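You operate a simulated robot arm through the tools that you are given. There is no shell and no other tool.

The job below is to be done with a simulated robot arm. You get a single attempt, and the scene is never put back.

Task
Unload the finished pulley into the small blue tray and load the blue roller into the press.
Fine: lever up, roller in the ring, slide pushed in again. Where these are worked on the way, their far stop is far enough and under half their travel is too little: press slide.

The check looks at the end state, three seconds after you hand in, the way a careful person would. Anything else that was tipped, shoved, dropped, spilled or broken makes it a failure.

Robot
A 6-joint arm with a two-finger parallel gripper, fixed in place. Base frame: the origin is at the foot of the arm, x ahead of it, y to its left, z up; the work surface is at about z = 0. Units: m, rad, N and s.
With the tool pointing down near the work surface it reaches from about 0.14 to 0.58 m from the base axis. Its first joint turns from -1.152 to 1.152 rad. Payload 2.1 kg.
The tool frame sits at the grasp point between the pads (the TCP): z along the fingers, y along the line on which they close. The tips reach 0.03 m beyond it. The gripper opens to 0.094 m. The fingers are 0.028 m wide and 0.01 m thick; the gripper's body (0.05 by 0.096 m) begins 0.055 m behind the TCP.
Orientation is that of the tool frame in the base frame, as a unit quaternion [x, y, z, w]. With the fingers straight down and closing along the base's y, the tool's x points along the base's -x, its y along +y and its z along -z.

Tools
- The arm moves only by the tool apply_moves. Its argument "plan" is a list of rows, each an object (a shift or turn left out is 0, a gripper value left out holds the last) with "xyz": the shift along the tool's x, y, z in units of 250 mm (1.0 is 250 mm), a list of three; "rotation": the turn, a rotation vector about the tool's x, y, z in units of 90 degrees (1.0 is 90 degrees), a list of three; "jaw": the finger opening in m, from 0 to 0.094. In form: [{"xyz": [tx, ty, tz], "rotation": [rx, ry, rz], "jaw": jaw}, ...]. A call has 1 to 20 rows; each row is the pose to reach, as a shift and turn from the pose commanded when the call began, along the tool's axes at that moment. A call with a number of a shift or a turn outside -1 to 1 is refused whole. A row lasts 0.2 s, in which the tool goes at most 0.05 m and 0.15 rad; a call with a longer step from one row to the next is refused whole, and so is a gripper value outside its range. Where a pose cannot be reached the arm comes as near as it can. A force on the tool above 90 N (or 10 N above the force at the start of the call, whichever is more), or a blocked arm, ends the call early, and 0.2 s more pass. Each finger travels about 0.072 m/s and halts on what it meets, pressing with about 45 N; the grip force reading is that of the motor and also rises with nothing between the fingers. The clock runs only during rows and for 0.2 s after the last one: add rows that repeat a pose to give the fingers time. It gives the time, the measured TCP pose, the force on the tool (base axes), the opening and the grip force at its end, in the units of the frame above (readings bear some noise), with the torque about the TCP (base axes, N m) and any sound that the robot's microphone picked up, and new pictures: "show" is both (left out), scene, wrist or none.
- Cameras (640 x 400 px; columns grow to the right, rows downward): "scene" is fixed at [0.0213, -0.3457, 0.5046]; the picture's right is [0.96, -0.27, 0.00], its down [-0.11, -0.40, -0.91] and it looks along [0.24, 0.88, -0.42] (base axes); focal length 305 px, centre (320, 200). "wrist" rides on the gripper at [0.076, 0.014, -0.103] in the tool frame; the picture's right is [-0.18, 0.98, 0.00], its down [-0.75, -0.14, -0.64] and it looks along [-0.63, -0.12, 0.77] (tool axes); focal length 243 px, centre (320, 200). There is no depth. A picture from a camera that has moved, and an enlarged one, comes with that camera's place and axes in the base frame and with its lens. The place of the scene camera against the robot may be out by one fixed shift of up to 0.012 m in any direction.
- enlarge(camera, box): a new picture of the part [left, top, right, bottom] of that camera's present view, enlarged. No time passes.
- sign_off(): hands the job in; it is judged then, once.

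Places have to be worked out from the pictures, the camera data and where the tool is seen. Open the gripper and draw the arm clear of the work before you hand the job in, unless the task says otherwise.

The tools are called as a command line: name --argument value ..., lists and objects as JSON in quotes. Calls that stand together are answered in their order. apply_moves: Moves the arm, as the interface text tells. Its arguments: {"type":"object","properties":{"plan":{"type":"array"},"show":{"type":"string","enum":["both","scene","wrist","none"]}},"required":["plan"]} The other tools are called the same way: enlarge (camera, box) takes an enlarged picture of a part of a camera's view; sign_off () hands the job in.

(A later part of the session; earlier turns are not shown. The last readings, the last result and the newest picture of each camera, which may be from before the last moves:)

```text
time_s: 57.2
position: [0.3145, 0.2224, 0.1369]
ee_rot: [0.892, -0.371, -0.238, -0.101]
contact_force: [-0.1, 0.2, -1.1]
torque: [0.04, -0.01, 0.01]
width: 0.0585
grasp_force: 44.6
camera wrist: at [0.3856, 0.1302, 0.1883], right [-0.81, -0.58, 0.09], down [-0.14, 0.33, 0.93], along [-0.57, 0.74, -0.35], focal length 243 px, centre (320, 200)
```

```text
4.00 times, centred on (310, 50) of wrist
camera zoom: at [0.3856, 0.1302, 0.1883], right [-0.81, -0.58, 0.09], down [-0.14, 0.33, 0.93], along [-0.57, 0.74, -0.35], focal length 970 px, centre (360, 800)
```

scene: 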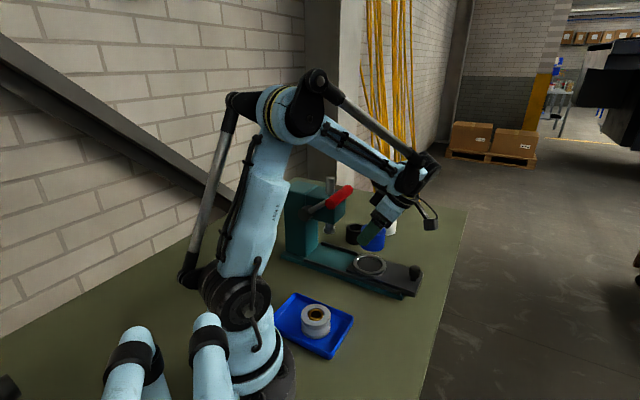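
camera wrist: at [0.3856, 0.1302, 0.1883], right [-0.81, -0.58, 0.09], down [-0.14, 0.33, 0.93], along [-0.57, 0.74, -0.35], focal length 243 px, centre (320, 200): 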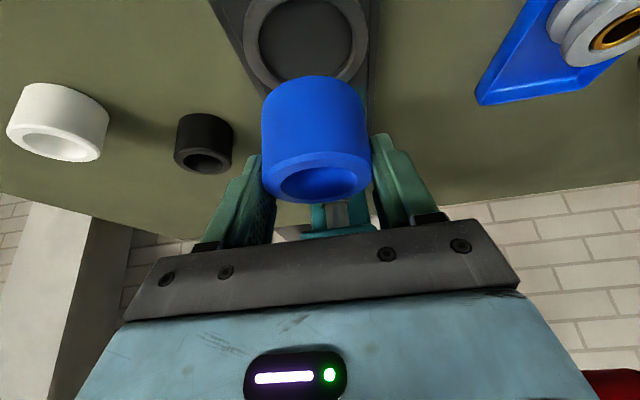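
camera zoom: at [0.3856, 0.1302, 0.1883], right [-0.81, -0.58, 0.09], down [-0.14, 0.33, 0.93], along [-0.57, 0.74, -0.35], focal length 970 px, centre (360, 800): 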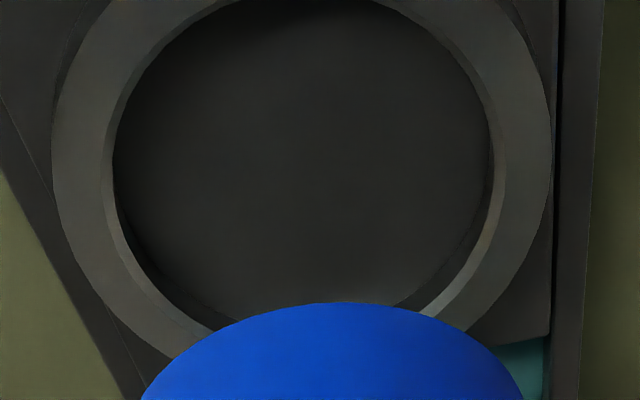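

Comparing pixels, the roller sits about 1–2 mm too far in +a and +b relative to the ring (inner diameter ≈0.065, roller ≈0.0585). I'll correct by 1.5 mm each way and lower to about 5 mm above the ring.

apply_moves --plan '[{"xyz": [0.03, 0.006, 0.058], "jaw": 0.05}, {"xyz": [0.06, 0.006, 0.115]}, {"xyz": [0.095, 0.006, 0.176]}, {"xyz": [0.095, 0.006, 0.176]}]' --show "wrist"

enlarge --camera "scene" --box '[345, 220, 395, 280]'

enlarge --camera "wrist" --box '[220, 40, 420, 220]'

```text
time_s: 58.2
position: [0.3134, 0.2243, 0.0849]
ee_rot: [0.892, -0.37, -0.238, -0.1]
contact_force: [0.5, -0.1, -1.0]
torque: [0.02, -0.03, 0.0]
width: 0.0585
grasp_force: 45.1
camera wrist: at [0.3841, 0.1316, 0.1375], right [-0.81, -0.58, 0.09], down [-0.14, 0.33, 0.93], along [-0.57, 0.74, -0.35], focal length 243 px, centre (320, 200)
```

wrist: 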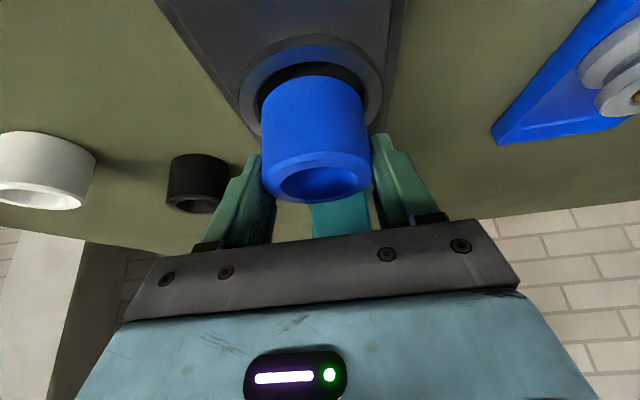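

```text
6.67 times, centred on (370, 250) of scene
camera zoom: at [0.0213, -0.3457, 0.5046], right [0.96, -0.27, 0.0], down [-0.11, -0.4, -0.91], along [0.24, 0.88, -0.42], focal length 2034 px, centre (-13, -133)
```

zoom: 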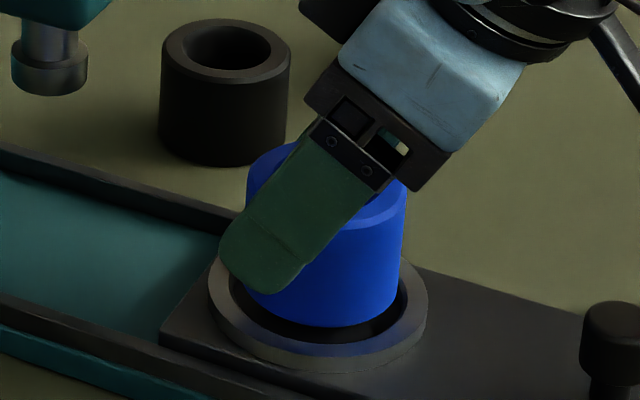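

```text
2.22 times, centred on (320, 130) of wrist
camera zoom: at [0.3841, 0.1316, 0.1375], right [-0.81, -0.58, 0.09], down [-0.14, 0.33, 0.93], along [-0.57, 0.74, -0.35], focal length 539 px, centre (320, 356)
```

zoom: 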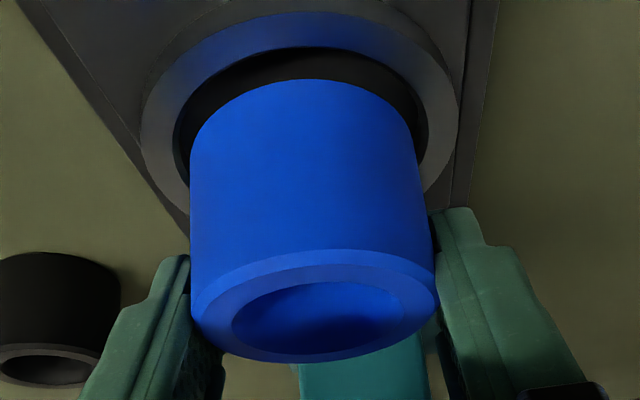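

The roller now looks centred over the ring, with a gap all round. I'll shift 1 mm more in -a and lower 6 mm into the ring, watching the force.

apply_moves --plan '[{"xyz": [0.0, 0, 0.006], "jaw": 0.05}, {"xyz": [0.0045, 0, 0.0145]}, {"xyz": [0.0085, 0, 0.0228]}, {"xyz": [0.0085, 0, 0.0228]}]' --show "wrist"

enlarge --camera "scene" --box '[345, 220, 395, 280]'

enlarge --camera "wrist" --box '[220, 40, 420, 220]'

```text
time_s: 59.2
position: [0.3123, 0.2244, 0.08]
ee_rot: [0.893, -0.37, -0.238, -0.099]
contact_force: [-0.1, 1.0, -1.7]
torque: [-0.02, 0.0, 0.0]
width: 0.0585
grasp_force: 45.4
camera wrist: at [0.3832, 0.132, 0.1319], right [-0.81, -0.58, 0.09], down [-0.14, 0.33, 0.93], along [-0.57, 0.74, -0.35], focal length 243 px, centre (320, 200)
```

wrist: 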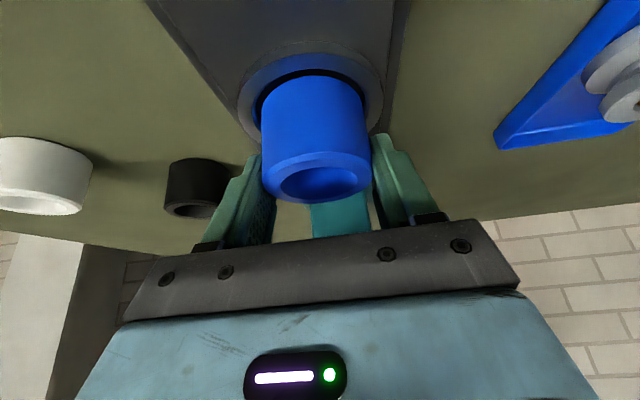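

```text
6.67 times, centred on (370, 250) of scene
camera zoom: at [0.0213, -0.3457, 0.5046], right [0.96, -0.27, 0.0], down [-0.11, -0.4, -0.91], along [0.24, 0.88, -0.42], focal length 2034 px, centre (-13, -133)
```

zoom: 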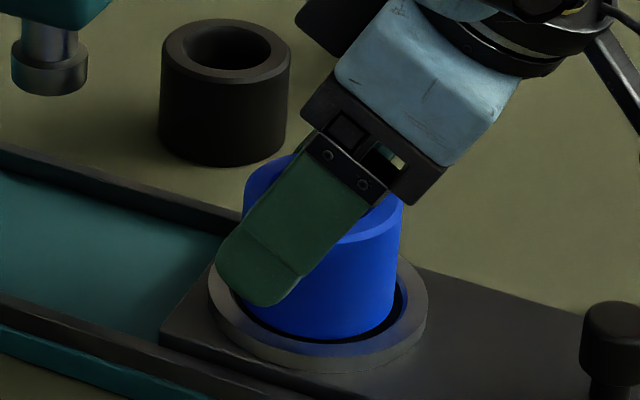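

```text
2.22 times, centred on (320, 130) of wrist
camera zoom: at [0.3832, 0.132, 0.1319], right [-0.81, -0.58, 0.09], down [-0.14, 0.33, 0.93], along [-0.57, 0.74, -0.35], focal length 539 px, centre (320, 356)
```

zoom: 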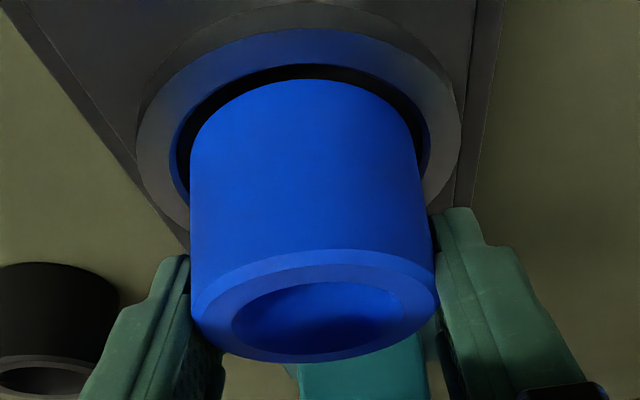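

Entering the ring cleanly with no contact. I'll lower further in small steps until it seats.

apply_moves --plan '[{"xyz": [0.004, 0, 0.007], "jaw": 0.05}, {"xyz": [0.006, 0, 0.0104]}, {"xyz": [0.006, 0, 0.0104]}]' --show "none"

apply_moves --plan '[{"xyz": [0.003, 0, 0.0052], "jaw": 0.05}, {"xyz": [0.003, 0, 0.0052]}]' --show "none"

```text
time_s: 60.0
position: [0.3118, 0.2241, 0.0771]
ee_rot: [0.893, -0.37, -0.239, -0.099]
contact_force: [-0.2, -0.2, -0.3]
torque: [0.04, -0.01, -0.01]
width: 0.0584
grasp_force: 45.0
```

```text
time_s: 60.6
position: [0.3109, 0.2241, 0.0761]
ee_rot: [0.892, -0.37, -0.239, -0.1]
contact_force: [1.6, -0.4, 9.1]
torque: [-0.31, -0.01, -0.01]
width: 0.0586
grasp_force: 44.9
```

9 N of contact at TCP z≈0.0757. I'll check whether that is the seat or the rim.

enlarge --camera "scene" --box '[345, 220, 395, 280]'

enlarge --camera "wrist" --box '[220, 20, 420, 200]'

```text
6.67 times, centred on (370, 250) of scene
camera zoom: at [0.0213, -0.3457, 0.5046], right [0.96, -0.27, 0.0], down [-0.11, -0.4, -0.91], along [0.24, 0.88, -0.42], focal length 2034 px, centre (-13, -133)
```

zoom: 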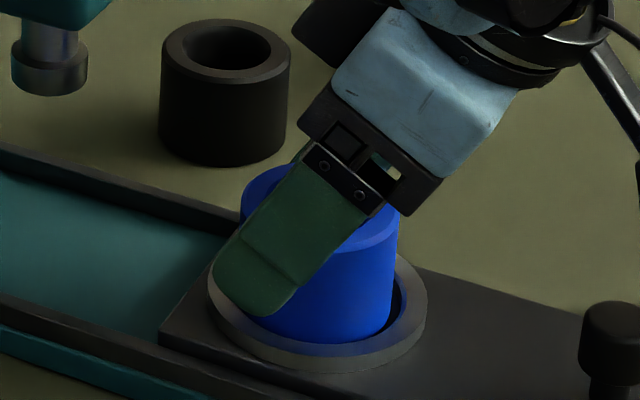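

```text
2.22 times, centred on (320, 110) of wrist
camera zoom: at [0.3823, 0.1318, 0.1279], right [-0.81, -0.58, 0.09], down [-0.14, 0.33, 0.93], along [-0.57, 0.74, -0.35], focal length 539 px, centre (320, 400)
```

zoom: 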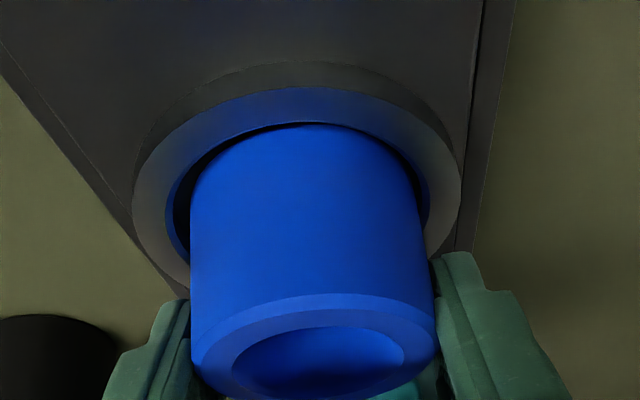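

enlarge --camera "scene" --box '[355, 245, 387, 280]'

enlarge --camera "wrist" --box '[260, 40, 430, 150]'

```text
11.43 times, centred on (371, 262) of scene
camera zoom: at [0.0213, -0.3457, 0.5046], right [0.96, -0.27, 0.0], down [-0.11, -0.4, -0.91], along [0.24, 0.88, -0.42], focal length 3487 px, centre (-263, -514)
```

zoom: 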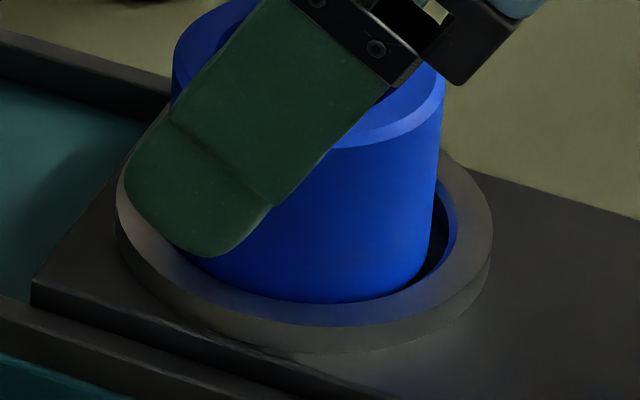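

```text
3.64 times, centred on (345, 95) of wrist
camera zoom: at [0.3823, 0.1318, 0.1279], right [-0.81, -0.58, 0.09], down [-0.14, 0.33, 0.93], along [-0.57, 0.74, -0.35], focal length 882 px, centre (229, 582)
```

zoom: 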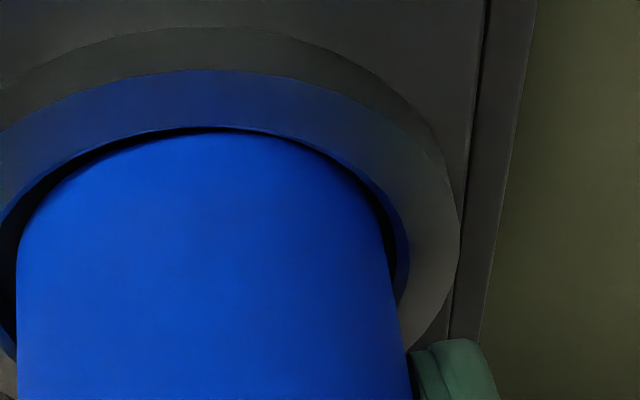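

The zoom shows the roller sitting inside the ring, with its lower edge below the rim and gaps on both sides, at a depth matching the seat. I'll release it gently.

apply_moves --plan '[{"xyz": [0.0, 0, 0.0], "jaw": 0.055}, {"xyz": [0.0, 0, 0.0], "jaw": 0.064}, {"xyz": [0.0, 0, 0.0], "jaw": 0.07}, {"xyz": [0.0, 0, 0.0], "jaw": 0.07}]' --show "both"

enlarge --camera "scene" --box '[345, 220, 395, 280]'

enlarge --camera "wrist" --box '[220, 40, 420, 220]'

```text
time_s: 61.6
position: [0.31, 0.2242, 0.0758]
ee_rot: [0.893, -0.37, -0.238, -0.1]
contact_force: [-0.3, 1.9, -0.5]
torque: [-0.02, -0.03, 0.02]
width: 0.0701
grasp_force: 0.1
camera wrist: at [0.3822, 0.1318, 0.1277], right [-0.81, -0.58, 0.09], down [-0.14, 0.33, 0.93], along [-0.57, 0.74, -0.35], focal length 243 px, centre (320, 200)
```

scene: 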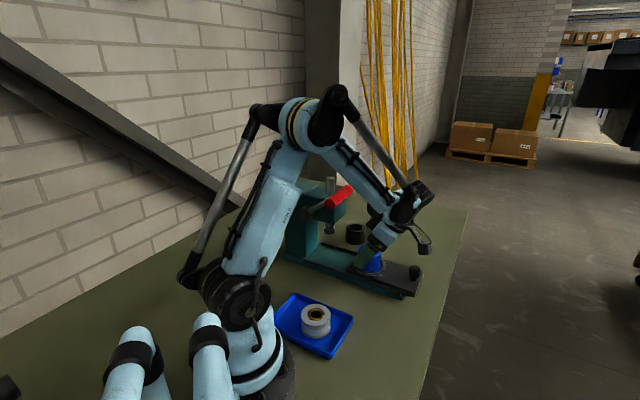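
wrist: 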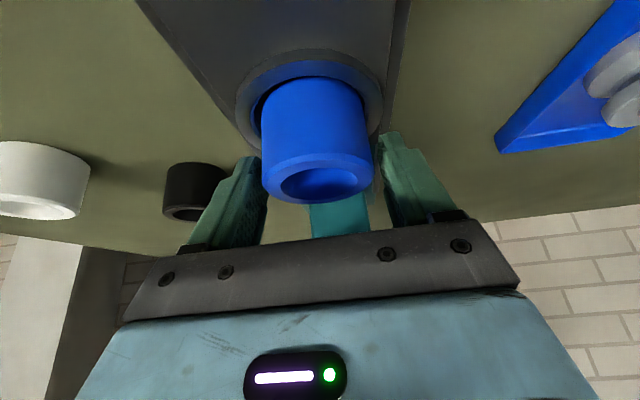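

```text
6.67 times, centred on (370, 250) of scene
camera zoom: at [0.0213, -0.3457, 0.5046], right [0.96, -0.27, 0.0], down [-0.11, -0.4, -0.91], along [0.24, 0.88, -0.42], focal length 2034 px, centre (-13, -133)
```

zoom: 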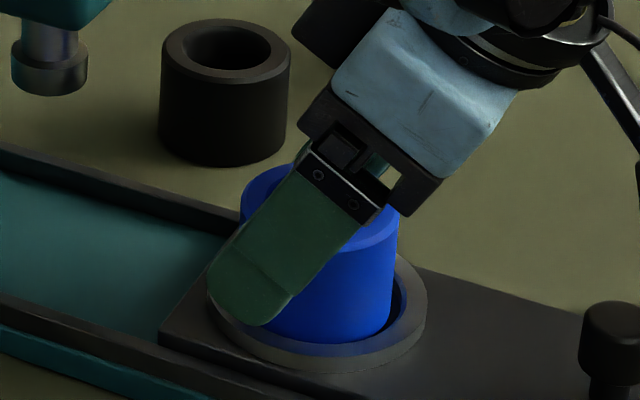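

```text
2.22 times, centred on (320, 130) of wrist
camera zoom: at [0.3822, 0.1318, 0.1277], right [-0.81, -0.58, 0.09], down [-0.14, 0.33, 0.93], along [-0.57, 0.74, -0.35], focal length 539 px, centre (320, 356)
```

zoom: 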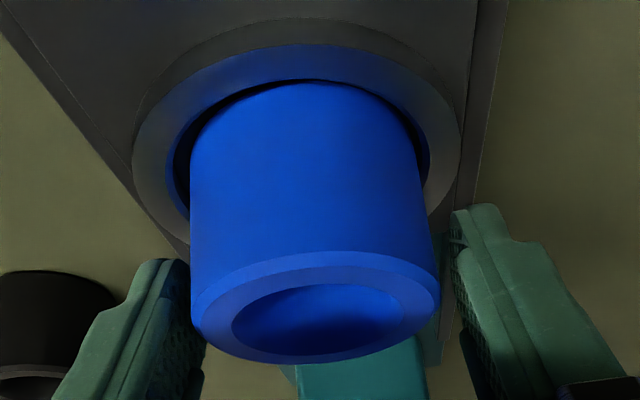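

Released and the roller stayed upright in the ring. I'll raise straight up clear of it.

apply_moves --plan '[{"xyz": [-0.015, 0, -0.026], "jaw": 0.072}, {"xyz": [-0.04, 0, -0.0693]}, {"xyz": [-0.09, 0, -0.156]}, {"xyz": [-0.14, 0, -0.242]}, {"xyz": [-0.19, 0, -0.329]}, {"xyz": [-0.22, 0, -0.381]}, {"xyz": [-0.22, 0, -0.381]}]' --show "both"

enlarge --camera "scene" --box '[340, 215, 430, 305]'

enlarge --camera "wrist" --box '[220, 0, 420, 140]'

```text
time_s: 63.2
position: [0.3111, 0.2253, 0.1849]
ee_rot: [0.892, -0.37, -0.238, -0.1]
contact_force: [-0.4, -0.6, 1.1]
torque: [-0.01, 0.01, 0.01]
width: 0.0718
grasp_force: 0.0
camera wrist: at [0.3819, 0.1321, 0.2369], right [-0.81, -0.58, 0.09], down [-0.14, 0.33, 0.93], along [-0.57, 0.74, -0.35], focal length 243 px, centre (320, 200)
```

scene: 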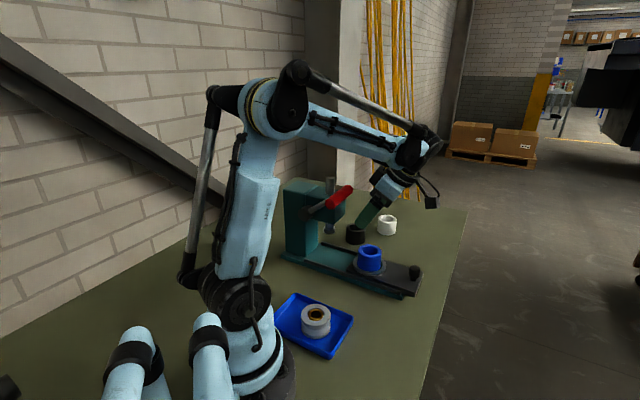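
wrist: 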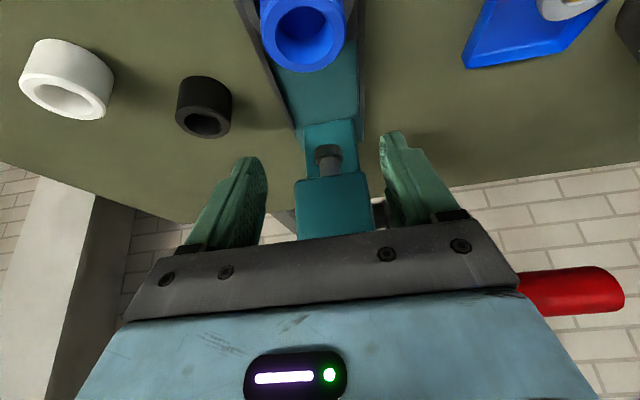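

```text
4.44 times, centred on (385, 260) of scene
camera zoom: at [0.0213, -0.3457, 0.5046], right [0.96, -0.27, 0.0], down [-0.11, -0.4, -0.91], along [0.24, 0.88, -0.42], focal length 1356 px, centre (31, -67)
```

zoom: 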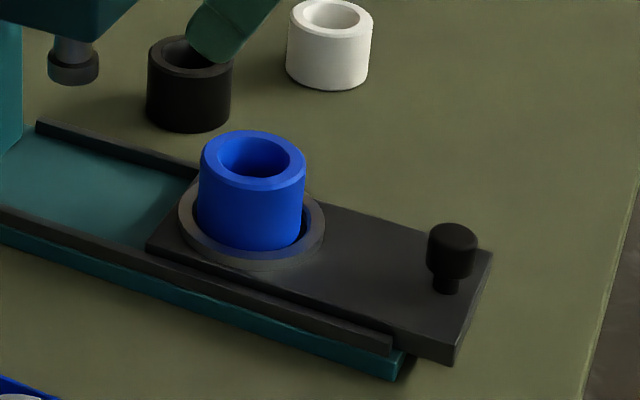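

```text
2.86 times, centred on (320, 70) of wrist
camera zoom: at [0.3819, 0.1321, 0.2369], right [-0.81, -0.58, 0.09], down [-0.14, 0.33, 0.93], along [-0.57, 0.74, -0.35], focal length 693 px, centre (320, 571)
```

zoom: 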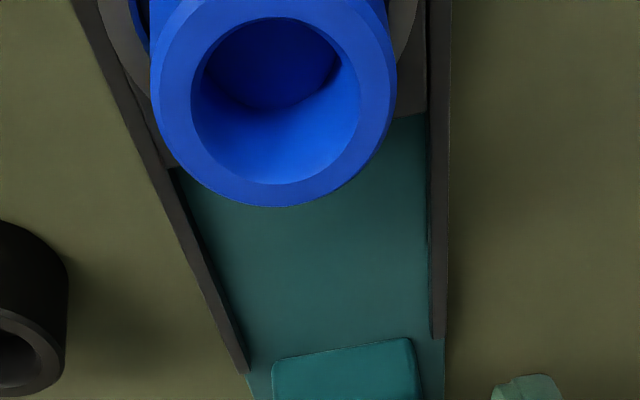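

The roller stands upright in the ring and the ram is about 20 mm above its top height. Now I'll return over the knob (about a 0.170, b 0.379), descend, and grip it.

apply_moves --plan '[{"xyz": [0.08, -0.001, -0.046], "jaw": 0.05}, {"xyz": [0.16, -0.002, -0.092]}, {"xyz": [0.24, -0.003, -0.139]}, {"xyz": [0.32, -0.004, -0.185]}, {"xyz": [0.377, -0.005, -0.218]}, {"xyz": [0.43, -0.005, -0.126]}, {"xyz": [0.48, -0.005, -0.04]}, {"xyz": [0.53, -0.005, 0.047]}, {"xyz": [0.57, -0.005, 0.116]}, {"xyz": [0.57, -0.005, 0.116]}]' --show "both"

```text
time_s: 65.4
position: [0.391, 0.1493, 0.0887]
ee_rot: [0.893, -0.37, -0.238, -0.099]
contact_force: [-0.1, -0.7, 0.0]
torque: [0.01, 0.01, 0.01]
width: 0.0501
grasp_force: 0.0
camera wrist: at [0.4613, 0.0565, 0.1412], right [-0.81, -0.58, 0.09], down [-0.14, 0.33, 0.93], along [-0.57, 0.74, -0.35], focal length 243 px, centre (320, 200)
```

scene: 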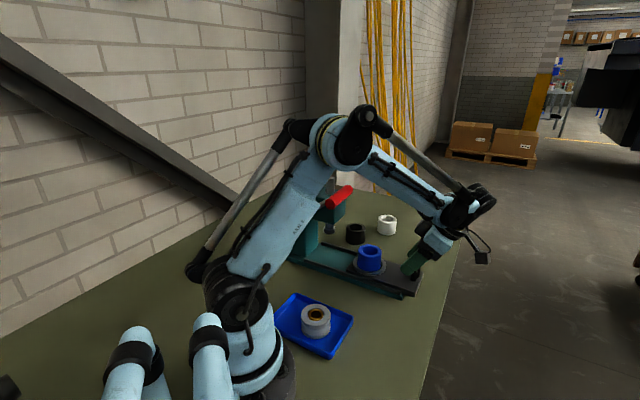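
wrist: 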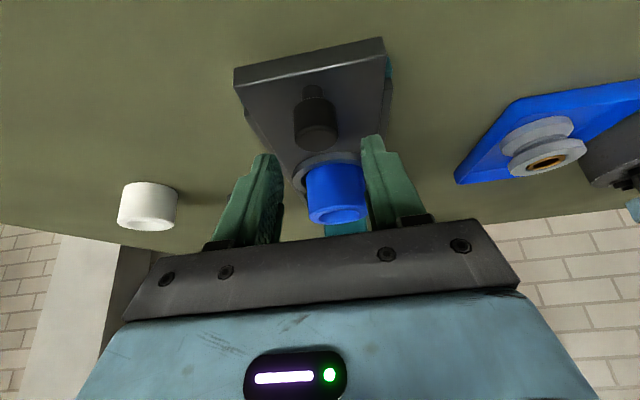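

Aligned over the knob. I'll descend the last 21 mm and grip it.

apply_moves --plan '[{"xyz": [0.022, 0, 0.038], "jaw": 0.05}, {"xyz": [0.0434, 0, 0.0752], "jaw": 0.05}, {"xyz": [0.0434, 0, 0.0752], "jaw": 0.05}, {"xyz": [0.0434, 0, 0.0752], "jaw": 0.03}, {"xyz": [0.0434, 0, 0.0752], "jaw": 0.015}, {"xyz": [0.0434, 0, 0.0752], "jaw": 0.015}]' --show "wrist"

```text
time_s: 66.8
position: [0.3901, 0.1478, 0.067]
ee_rot: [0.892, -0.37, -0.239, -0.099]
contact_force: [-10.0, -7.5, -6.0]
torque: [0.04, 0.22, -0.09]
width: 0.0267
grasp_force: 45.1
camera wrist: at [0.4608, 0.0553, 0.119], right [-0.81, -0.58, 0.09], down [-0.14, 0.34, 0.93], along [-0.57, 0.74, -0.35], focal length 243 px, centre (320, 200)
```

wrist: 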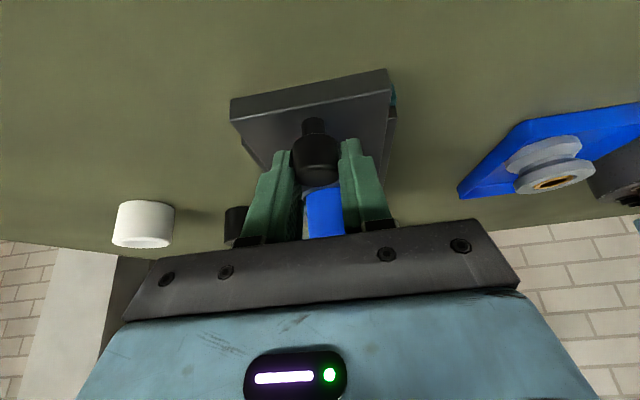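

The knob is gripped. I'll push the slide in steadily, first 50 mm in 5–8 mm steps so the roller isn't disturbed.

apply_moves --plan '[{"xyz": [-0.01, 0.003, 0.006], "jaw": 0.015}, {"xyz": [-0.0277, 0.003, 0.016]}, {"xyz": [-0.052, 0.003, 0.03]}, {"xyz": [-0.0797, 0.003, 0.046]}, {"xyz": [-0.1074, 0.003, 0.062]}, {"xyz": [-0.135, 0.003, 0.078]}, {"xyz": [-0.159, 0.003, 0.092]}, {"xyz": [-0.173, 0.003, 0.1]}, {"xyz": [-0.173, 0.003, 0.1]}]' --show "both"

```text
time_s: 68.8
position: [0.3544, 0.1826, 0.0663]
ee_rot: [0.893, -0.369, -0.238, -0.099]
contact_force: [-4.6, -4.8, -9.0]
torque: [-0.17, 0.03, -0.09]
width: 0.026
grasp_force: 44.8
camera wrist: at [0.4253, 0.0904, 0.1194], right [-0.81, -0.58, 0.09], down [-0.14, 0.33, 0.93], along [-0.57, 0.74, -0.35], focal length 243 px, centre (320, 200)
```

scene: 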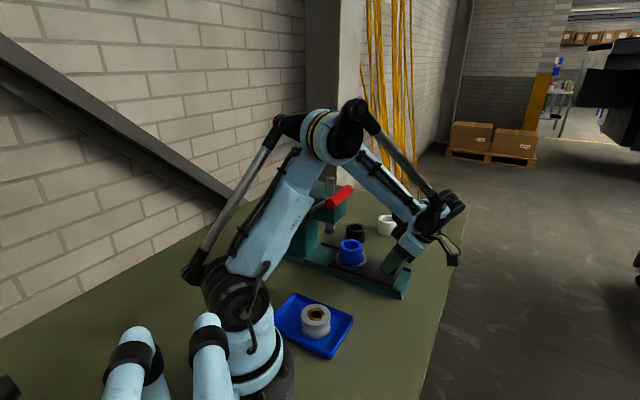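
wrist: 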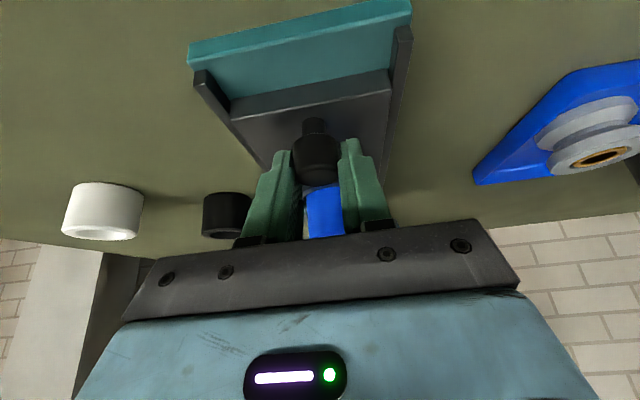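

The slide moves in smoothly and the roller is stable. I'll continue inward, checking before the ram region.

apply_moves --plan '[{"xyz": [-0.014, 0, 0.008], "jaw": 0.015}, {"xyz": [-0.035, 0, 0.02]}, {"xyz": [-0.0588, 0, 0.034]}, {"xyz": [-0.083, 0, 0.048]}, {"xyz": [-0.104, 0, 0.06]}, {"xyz": [-0.104, 0, 0.06]}]' --show "both"

enlarge --camera "scene" --box '[290, 180, 410, 290]'

```text
time_s: 70.2
position: [0.3336, 0.2038, 0.068]
ee_rot: [0.893, -0.369, -0.238, -0.101]
contact_force: [5.8, 3.7, -1.1]
torque: [-0.46, -0.5, 0.0]
width: 0.0261
grasp_force: 44.5
camera wrist: at [0.404, 0.1115, 0.1195], right [-0.81, -0.58, 0.09], down [-0.14, 0.33, 0.93], along [-0.57, 0.74, -0.35], focal length 243 px, centre (320, 200)
```

scene: 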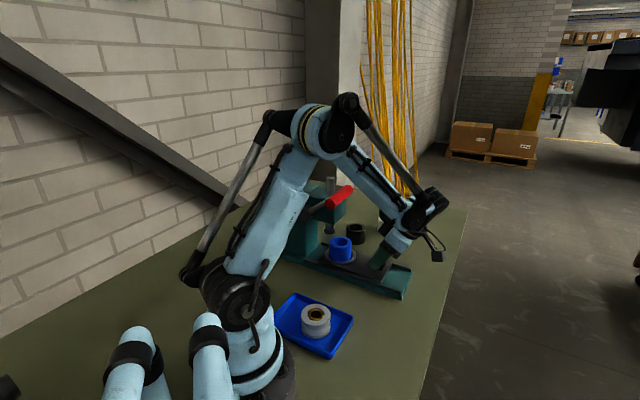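
wrist: 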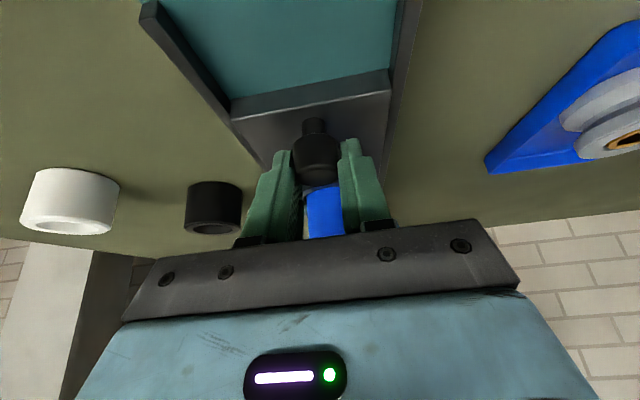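

```text
3.64 times, centred on (350, 235) of scene
camera zoom: at [0.0213, -0.3456, 0.5046], right [0.96, -0.27, 0.0], down [-0.11, -0.4, -0.91], along [0.24, 0.88, -0.42], focal length 1110 px, centre (211, 73)
```

zoom: 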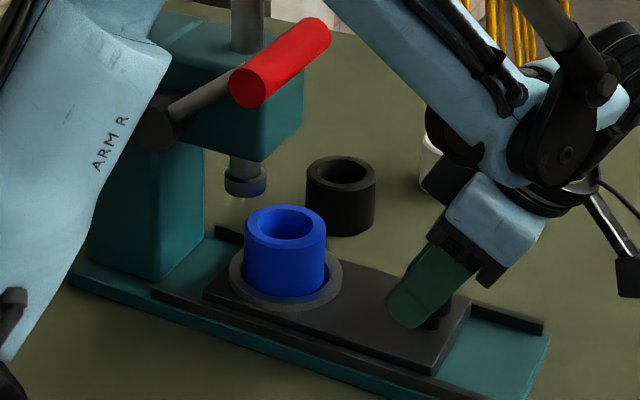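

The roller will pass about 15 mm below the ram. I'll push the remaining ~30 mm to the stop.

apply_moves --plan '[{"xyz": [-0.014, 0, 0.008], "jaw": 0.015}, {"xyz": [-0.035, 0, 0.02]}, {"xyz": [-0.0588, 0, 0.034]}, {"xyz": [-0.083, 0, 0.048]}, {"xyz": [-0.1, 0, 0.058]}, {"xyz": [-0.1, 0, 0.058]}]' --show "both"

enlarge --camera "scene" --box '[290, 180, 410, 290]'

```text
time_s: 71.6
position: [0.3118, 0.2256, 0.0687]
ee_rot: [0.892, -0.37, -0.239, -0.101]
contact_force: [9.8, 14.4, 11.0]
torque: [-0.29, -0.49, 0.12]
width: 0.0257
grasp_force: 44.7
camera wrist: at [0.3833, 0.1322, 0.1194], right [-0.81, -0.58, 0.09], down [-0.14, 0.33, 0.93], along [-0.57, 0.74, -0.35], focal length 243 px, centre (320, 200)
```

scene: 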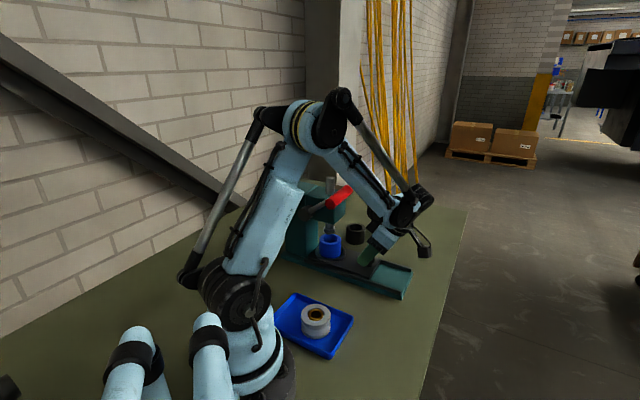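
wrist: 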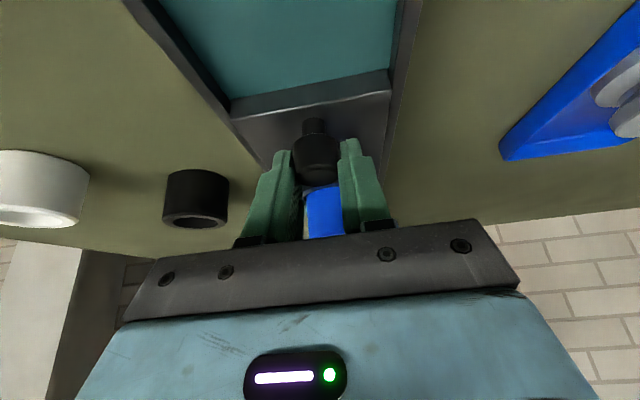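

```text
3.64 times, centred on (350, 235) of scene
camera zoom: at [0.0213, -0.3457, 0.5046], right [0.96, -0.27, 0.0], down [-0.11, -0.4, -0.91], along [0.24, 0.88, -0.42], focal length 1110 px, centre (211, 73)
```

zoom: 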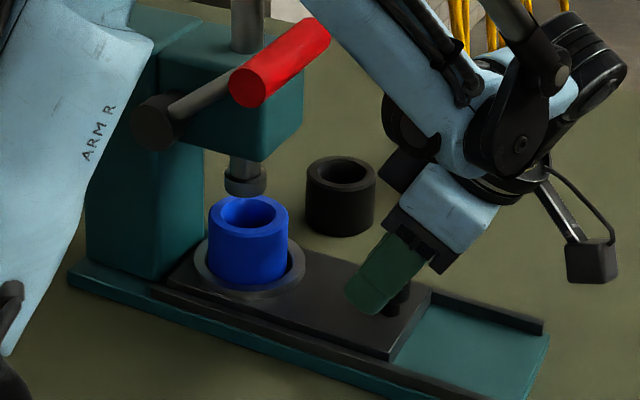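

Nearly at the original position. I'll push a few more millimetres gently to feel the inner stop.

apply_moves --plan '[{"xyz": [-0.0055, 0, 0.003], "jaw": 0.015}, {"xyz": [-0.009, 0, 0.005]}, {"xyz": [-0.009, 0, 0.005]}]' --show "none"

apply_moves --plan '[{"xyz": [-0.004, 0, 0.0025], "jaw": 0.015}, {"xyz": [-0.007, 0, 0.004]}, {"xyz": [-0.007, 0, 0.004]}]' --show "wrist"

```text
time_s: 72.4
position: [0.3105, 0.2265, 0.0693]
ee_rot: [0.892, -0.37, -0.238, -0.1]
contact_force: [8.4, 13.1, 5.4]
torque: [0.33, 0.11, 0.1]
width: 0.026
grasp_force: 45.4
```

```text
time_s: 73.2
position: [0.3101, 0.2281, 0.0683]
ee_rot: [0.893, -0.369, -0.238, -0.1]
contact_force: [11.5, 10.0, 3.1]
torque: [0.31, 0.19, 0.1]
width: 0.0256
grasp_force: 44.8
camera wrist: at [0.3804, 0.135, 0.1196], right [-0.81, -0.58, 0.09], down [-0.14, 0.33, 0.93], along [-0.57, 0.74, -0.35], focal length 243 px, centre (320, 200)
```

wrist: 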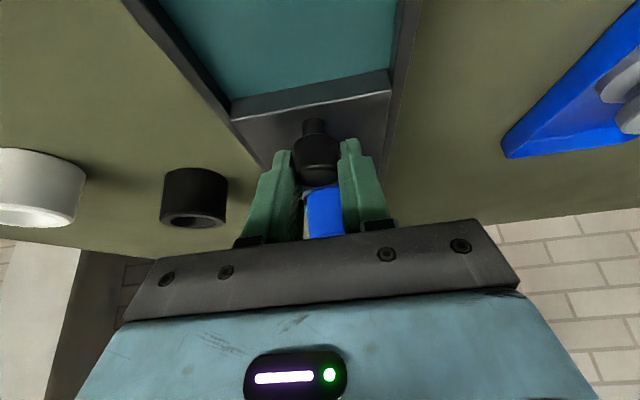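

apply_moves --plan '[{"xyz": [-0.004, 0.0, 0.0025], "jaw": 0.015}, {"xyz": [-0.007, 0.0, 0.004]}, {"xyz": [-0.007, 0.0, 0.004]}]' --show "none"

enlarge --camera "scene" --box '[270, 170, 420, 300]'

```text
time_s: 74.0
position: [0.3083, 0.2277, 0.0665]
ee_rot: [0.892, -0.372, -0.235, -0.099]
contact_force: [24.3, -10.3, 7.7]
torque: [0.61, 0.43, 0.01]
width: 0.026
grasp_force: 45.7
```

```text
3.08 times, centred on (345, 235) of scene
camera zoom: at [0.0213, -0.3457, 0.5046], right [0.96, -0.27, 0.0], down [-0.11, -0.4, -0.91], along [0.24, 0.88, -0.42], focal length 939 px, centre (243, 92)
```

zoom: 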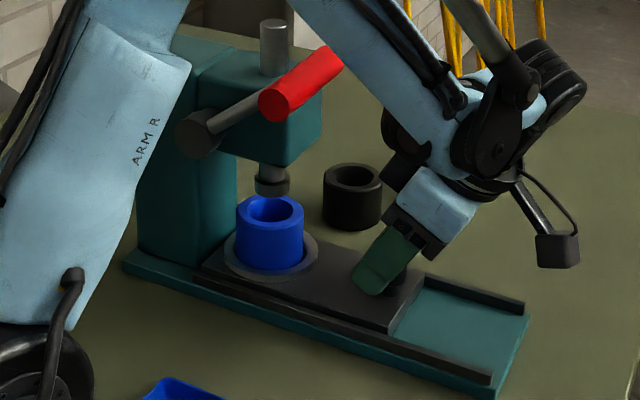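

The stop is reached: about 24 N against the push, and the slide's position in the image matches the original. I'll ease off the pressure, release the knob, and rise straight up.

apply_moves --plan '[{"xyz": [0.004, 0, -0.002], "jaw": 0.015}, {"xyz": [0.004, 0, -0.002], "jaw": 0.03}, {"xyz": [0.004, 0, -0.002], "jaw": 0.05}, {"xyz": [0.004, 0, -0.002], "jaw": 0.05}, {"xyz": [-0.026, 0, -0.054]}, {"xyz": [-0.066, 0, -0.123]}, {"xyz": [-0.116, 0, -0.21]}, {"xyz": [-0.166, 0, -0.296]}, {"xyz": [-0.216, 0, -0.383]}, {"xyz": [-0.216, 0, -0.383]}]' --show "both"

enlarge --camera "scene" --box '[270, 170, 420, 300]'

```text
time_s: 76.2
position: [0.3078, 0.2271, 0.1797]
ee_rot: [0.893, -0.369, -0.238, -0.1]
contact_force: [-0.4, 0.3, 0.1]
torque: [0.02, -0.01, 0.02]
width: 0.0499
grasp_force: 0.1
camera wrist: at [0.379, 0.1348, 0.2312], right [-0.81, -0.58, 0.09], down [-0.14, 0.33, 0.93], along [-0.57, 0.74, -0.35], focal length 243 px, centre (320, 200)
```

scene: 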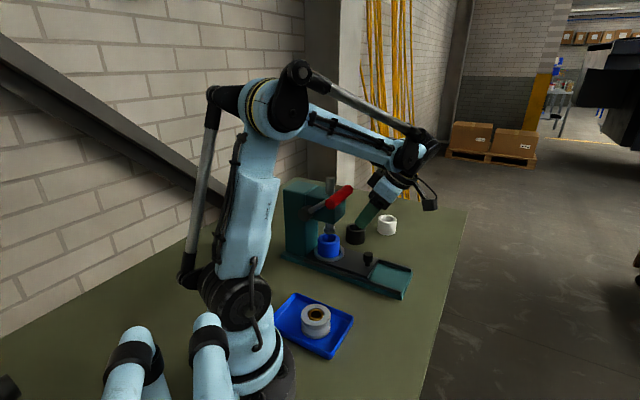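
wrist: 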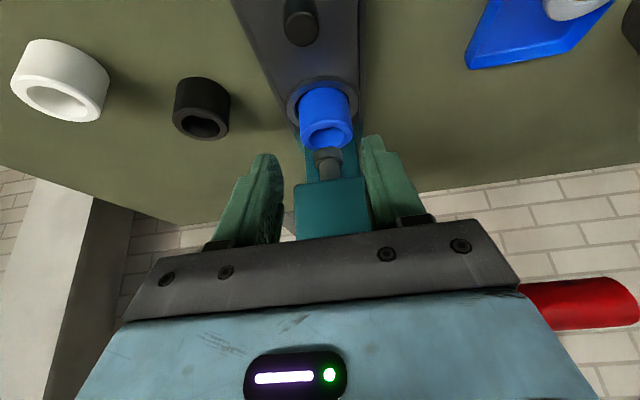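

```text
3.08 times, centred on (345, 235) of scene
camera zoom: at [0.0213, -0.3457, 0.5046], right [0.96, -0.27, 0.0], down [-0.11, -0.4, -0.91], along [0.24, 0.88, -0.42], focal length 939 px, centre (243, 92)
```

zoom: 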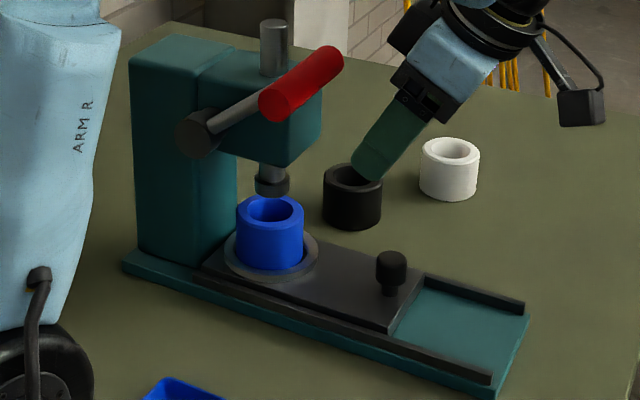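

The slide is fully in, the roller stands in the ring under the raised ram, and the pulley is in the tray. To be sure the lever is really at its upper stop, I'll bring closed fingers near the handle from its outer-lower side and test it gently.

apply_moves --plan '[{"xyz": [0.04, 0.0, -0.08], "jaw": 0.03}, {"xyz": [0.08, 0.03, -0.18], "jaw": 0.0}, {"xyz": [0.112, 0.08, -0.28]}, {"xyz": [0.112, 0.17, -0.3185]}, {"xyz": [0.112, 0.26, -0.3185]}, {"xyz": [0.112, 0.35, -0.3185]}, {"xyz": [0.112, 0.415, -0.3185]}, {"xyz": [0.05, 0.415, -0.283]}, {"xyz": [-0.02, 0.415, -0.243]}, {"xyz": [-0.051, 0.415, -0.2245]}, {"xyz": [-0.051, 0.415, -0.2245]}]' --show "both"

enlarge --camera "scene" --box '[270, 130, 420, 290]'

```text
time_s: 78.6
position: [0.2458, 0.1441, 0.2328]
ee_rot: [0.893, -0.37, -0.238, -0.1]
contact_force: [1.1, 0.9, -0.8]
torque: [-0.05, -0.01, 0.0]
width: 0.0
grasp_force: 33.0
camera wrist: at [0.3162, 0.051, 0.2849], right [-0.81, -0.58, 0.09], down [-0.14, 0.33, 0.93], along [-0.57, 0.74, -0.35], focal length 243 px, centre (320, 200)
```

scene: 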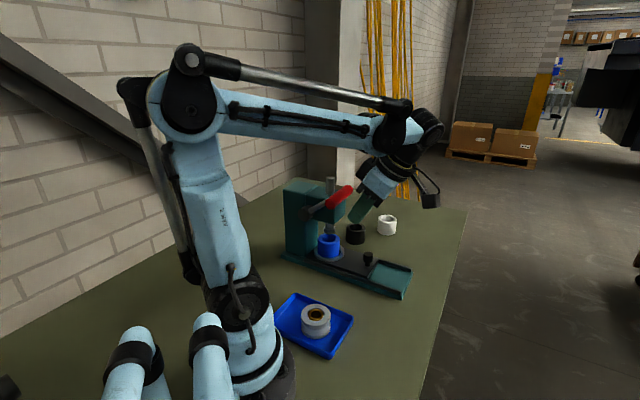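
wrist: 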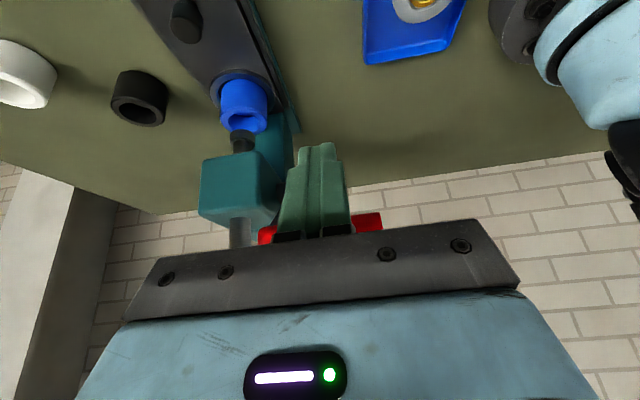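

```text
2.50 times, centred on (345, 210) of scene
camera zoom: at [0.0213, -0.3457, 0.5046], right [0.96, -0.27, 0.0], down [-0.11, -0.4, -0.91], along [0.24, 0.88, -0.42], focal length 763 px, centre (258, 175)
```

zoom: 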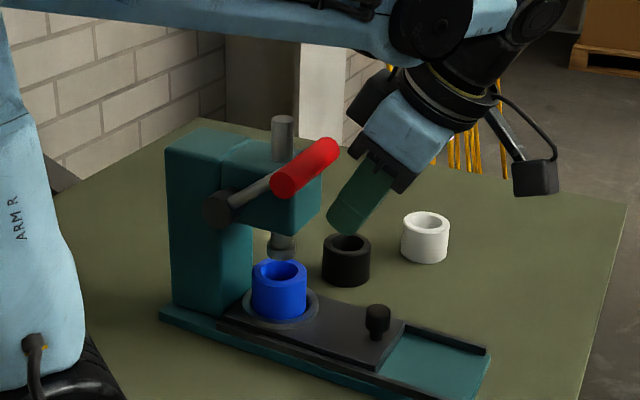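

The fingers are about 30 mm from the handle, facing its lower-outer side. I'll approach along the tool's -x (towards and up) in small steps.

apply_moves --plan '[{"xyz": [-0.03, 0, 0], "jaw": 0.0}, {"xyz": [-0.06, 0, 0]}, {"xyz": [-0.08, 0, 0]}, {"xyz": [-0.08, 0, 0]}]' --show "both"

enlarge --camera "scene" --box '[290, 150, 390, 250]'

```text
time_s: 79.6
position: [0.2334, 0.1561, 0.2436]
ee_rot: [0.893, -0.37, -0.238, -0.099]
contact_force: [-0.8, -0.5, -0.3]
torque: [0.01, -0.02, 0.02]
width: 0.0
grasp_force: 33.2
camera wrist: at [0.3041, 0.0625, 0.2947], right [-0.81, -0.58, 0.09], down [-0.14, 0.33, 0.93], along [-0.57, 0.74, -0.35], focal length 243 px, centre (320, 200)
```

scene: 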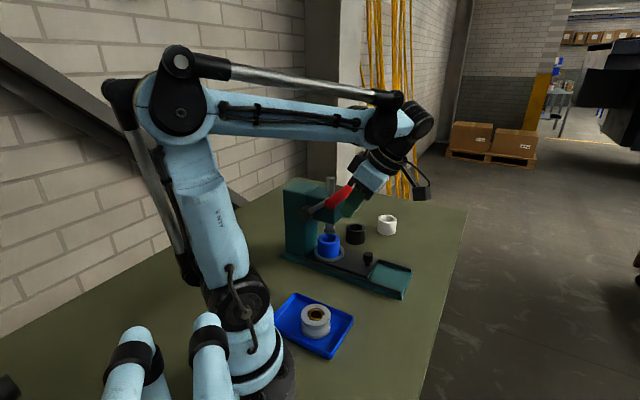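
wrist: 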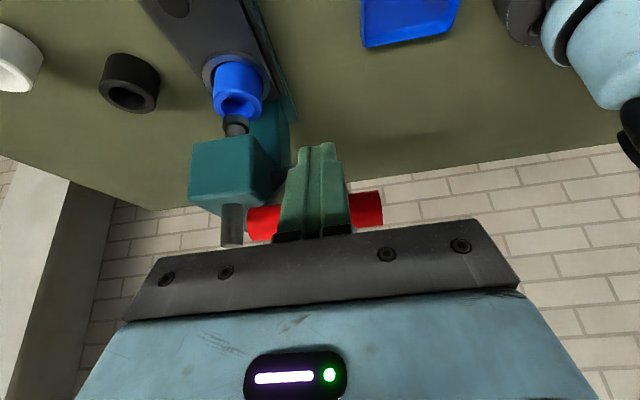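

```text
4.00 times, centred on (340, 200) of scene
camera zoom: at [0.0213, -0.3457, 0.5046], right [0.96, -0.27, 0.0], down [-0.11, -0.4, -0.91], along [0.24, 0.88, -0.42], focal length 1220 px, centre (240, 200)
```

zoom: 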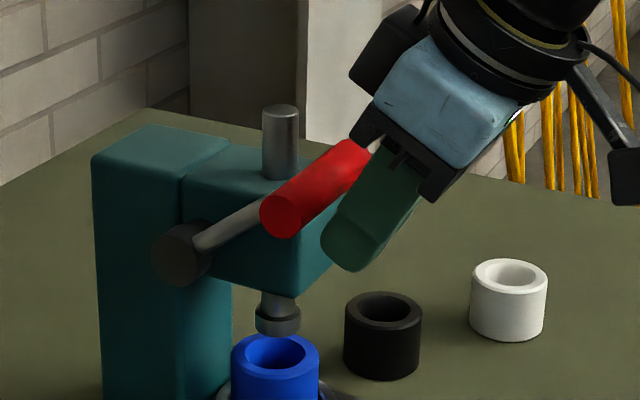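

About 8 mm of gap remains. I'll close it in small steps and read the force.

apply_moves --plan '[{"xyz": [-0.012, 0, 0], "jaw": 0.0}, {"xyz": [-0.024, 0, 0]}, {"xyz": [-0.024, 0, 0]}]' --show "none"

apply_moves --plan '[{"xyz": [-0.008, 0, 0], "jaw": 0.0}, {"xyz": [-0.008, 0, 0]}]' --show "none"

apply_moves --plan '[{"xyz": [-0.008, 0, 0], "jaw": 0.0}, {"xyz": [-0.008, 0, 0]}]' --show "both"

```text
time_s: 80.4
position: [0.2311, 0.1588, 0.2466]
ee_rot: [0.893, -0.37, -0.238, -0.1]
contact_force: [0.7, 0.4, 0.0]
torque: [0.0, 0.02, 0.0]
width: 0.0002
grasp_force: 33.3
```

```text
time_s: 81.0
position: [0.2299, 0.1603, 0.2466]
ee_rot: [0.892, -0.37, -0.238, -0.1]
contact_force: [3.4, -3.8, -0.5]
torque: [0.0, 0.0, 0.01]
width: 0.0
grasp_force: 33.4
```

```text
time_s: 81.6
position: [0.2274, 0.1621, 0.247]
ee_rot: [0.893, -0.369, -0.238, -0.099]
contact_force: [3.1, -2.5, -0.3]
torque: [-0.05, -0.05, -0.02]
width: 0.0
grasp_force: 33.1
camera wrist: at [0.299, 0.0688, 0.2995], right [-0.81, -0.58, 0.09], down [-0.14, 0.33, 0.93], along [-0.57, 0.74, -0.35], focal length 243 px, centre (320, 200)
```

scene: 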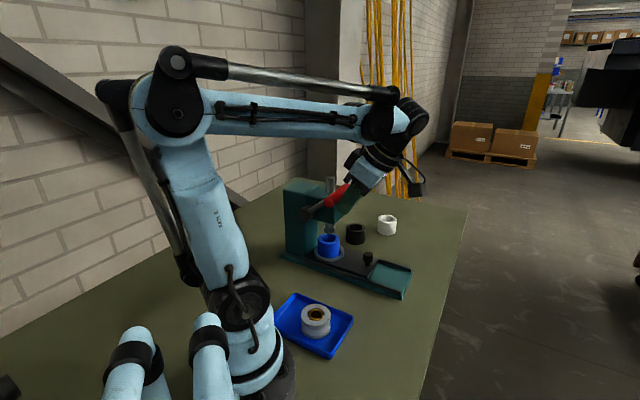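
wrist: 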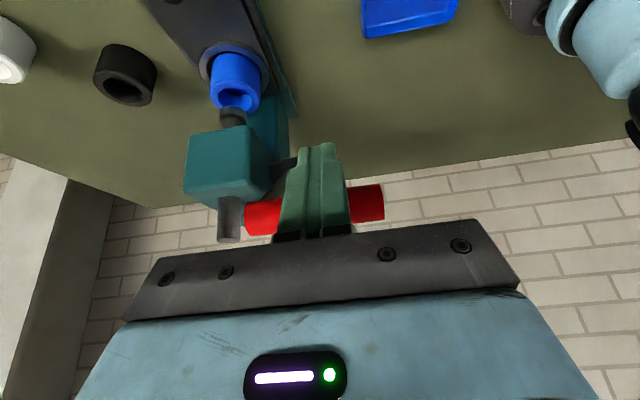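

Contact is only about 4–5 N and isn't rising, so the lever may still be free to move. I'll push further gently.

apply_moves --plan '[{"xyz": [-0.01, 0, 0], "jaw": 0.0}, {"xyz": [-0.02, 0, 0]}, {"xyz": [-0.02, 0, 0]}]' --show "wrist"

enlarge --camera "scene" --box '[290, 150, 390, 250]'

```text
time_s: 82.4
position: [0.2275, 0.1616, 0.2489]
ee_rot: [0.893, -0.373, -0.232, -0.097]
contact_force: [28.9, -26.2, -11.7]
torque: [0.06, -0.5, -0.28]
width: 0.0
grasp_force: 32.7
camera wrist: at [0.297, 0.0699, 0.3017], right [-0.81, -0.58, 0.09], down [-0.14, 0.34, 0.93], along [-0.57, 0.74, -0.36], focal length 243 px, centre (320, 200)
```

wrist: 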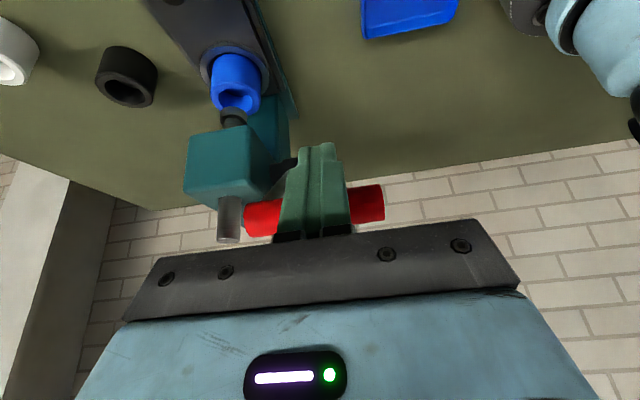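

```text
4.00 times, centred on (340, 200) of scene
camera zoom: at [0.0214, -0.3457, 0.5046], right [0.96, -0.27, 0.0], down [-0.11, -0.4, -0.91], along [0.24, 0.88, -0.42], focal length 1220 px, centre (240, 200)
```

zoom: 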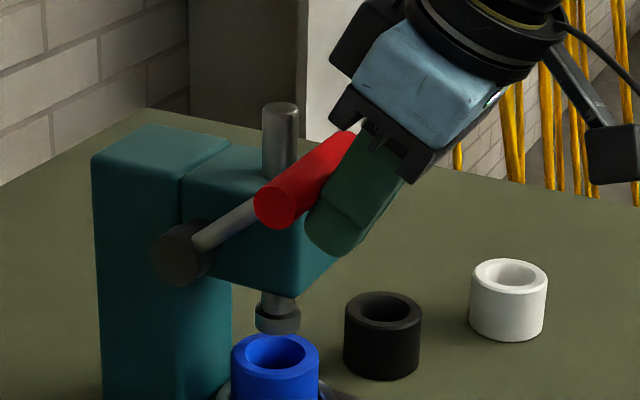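

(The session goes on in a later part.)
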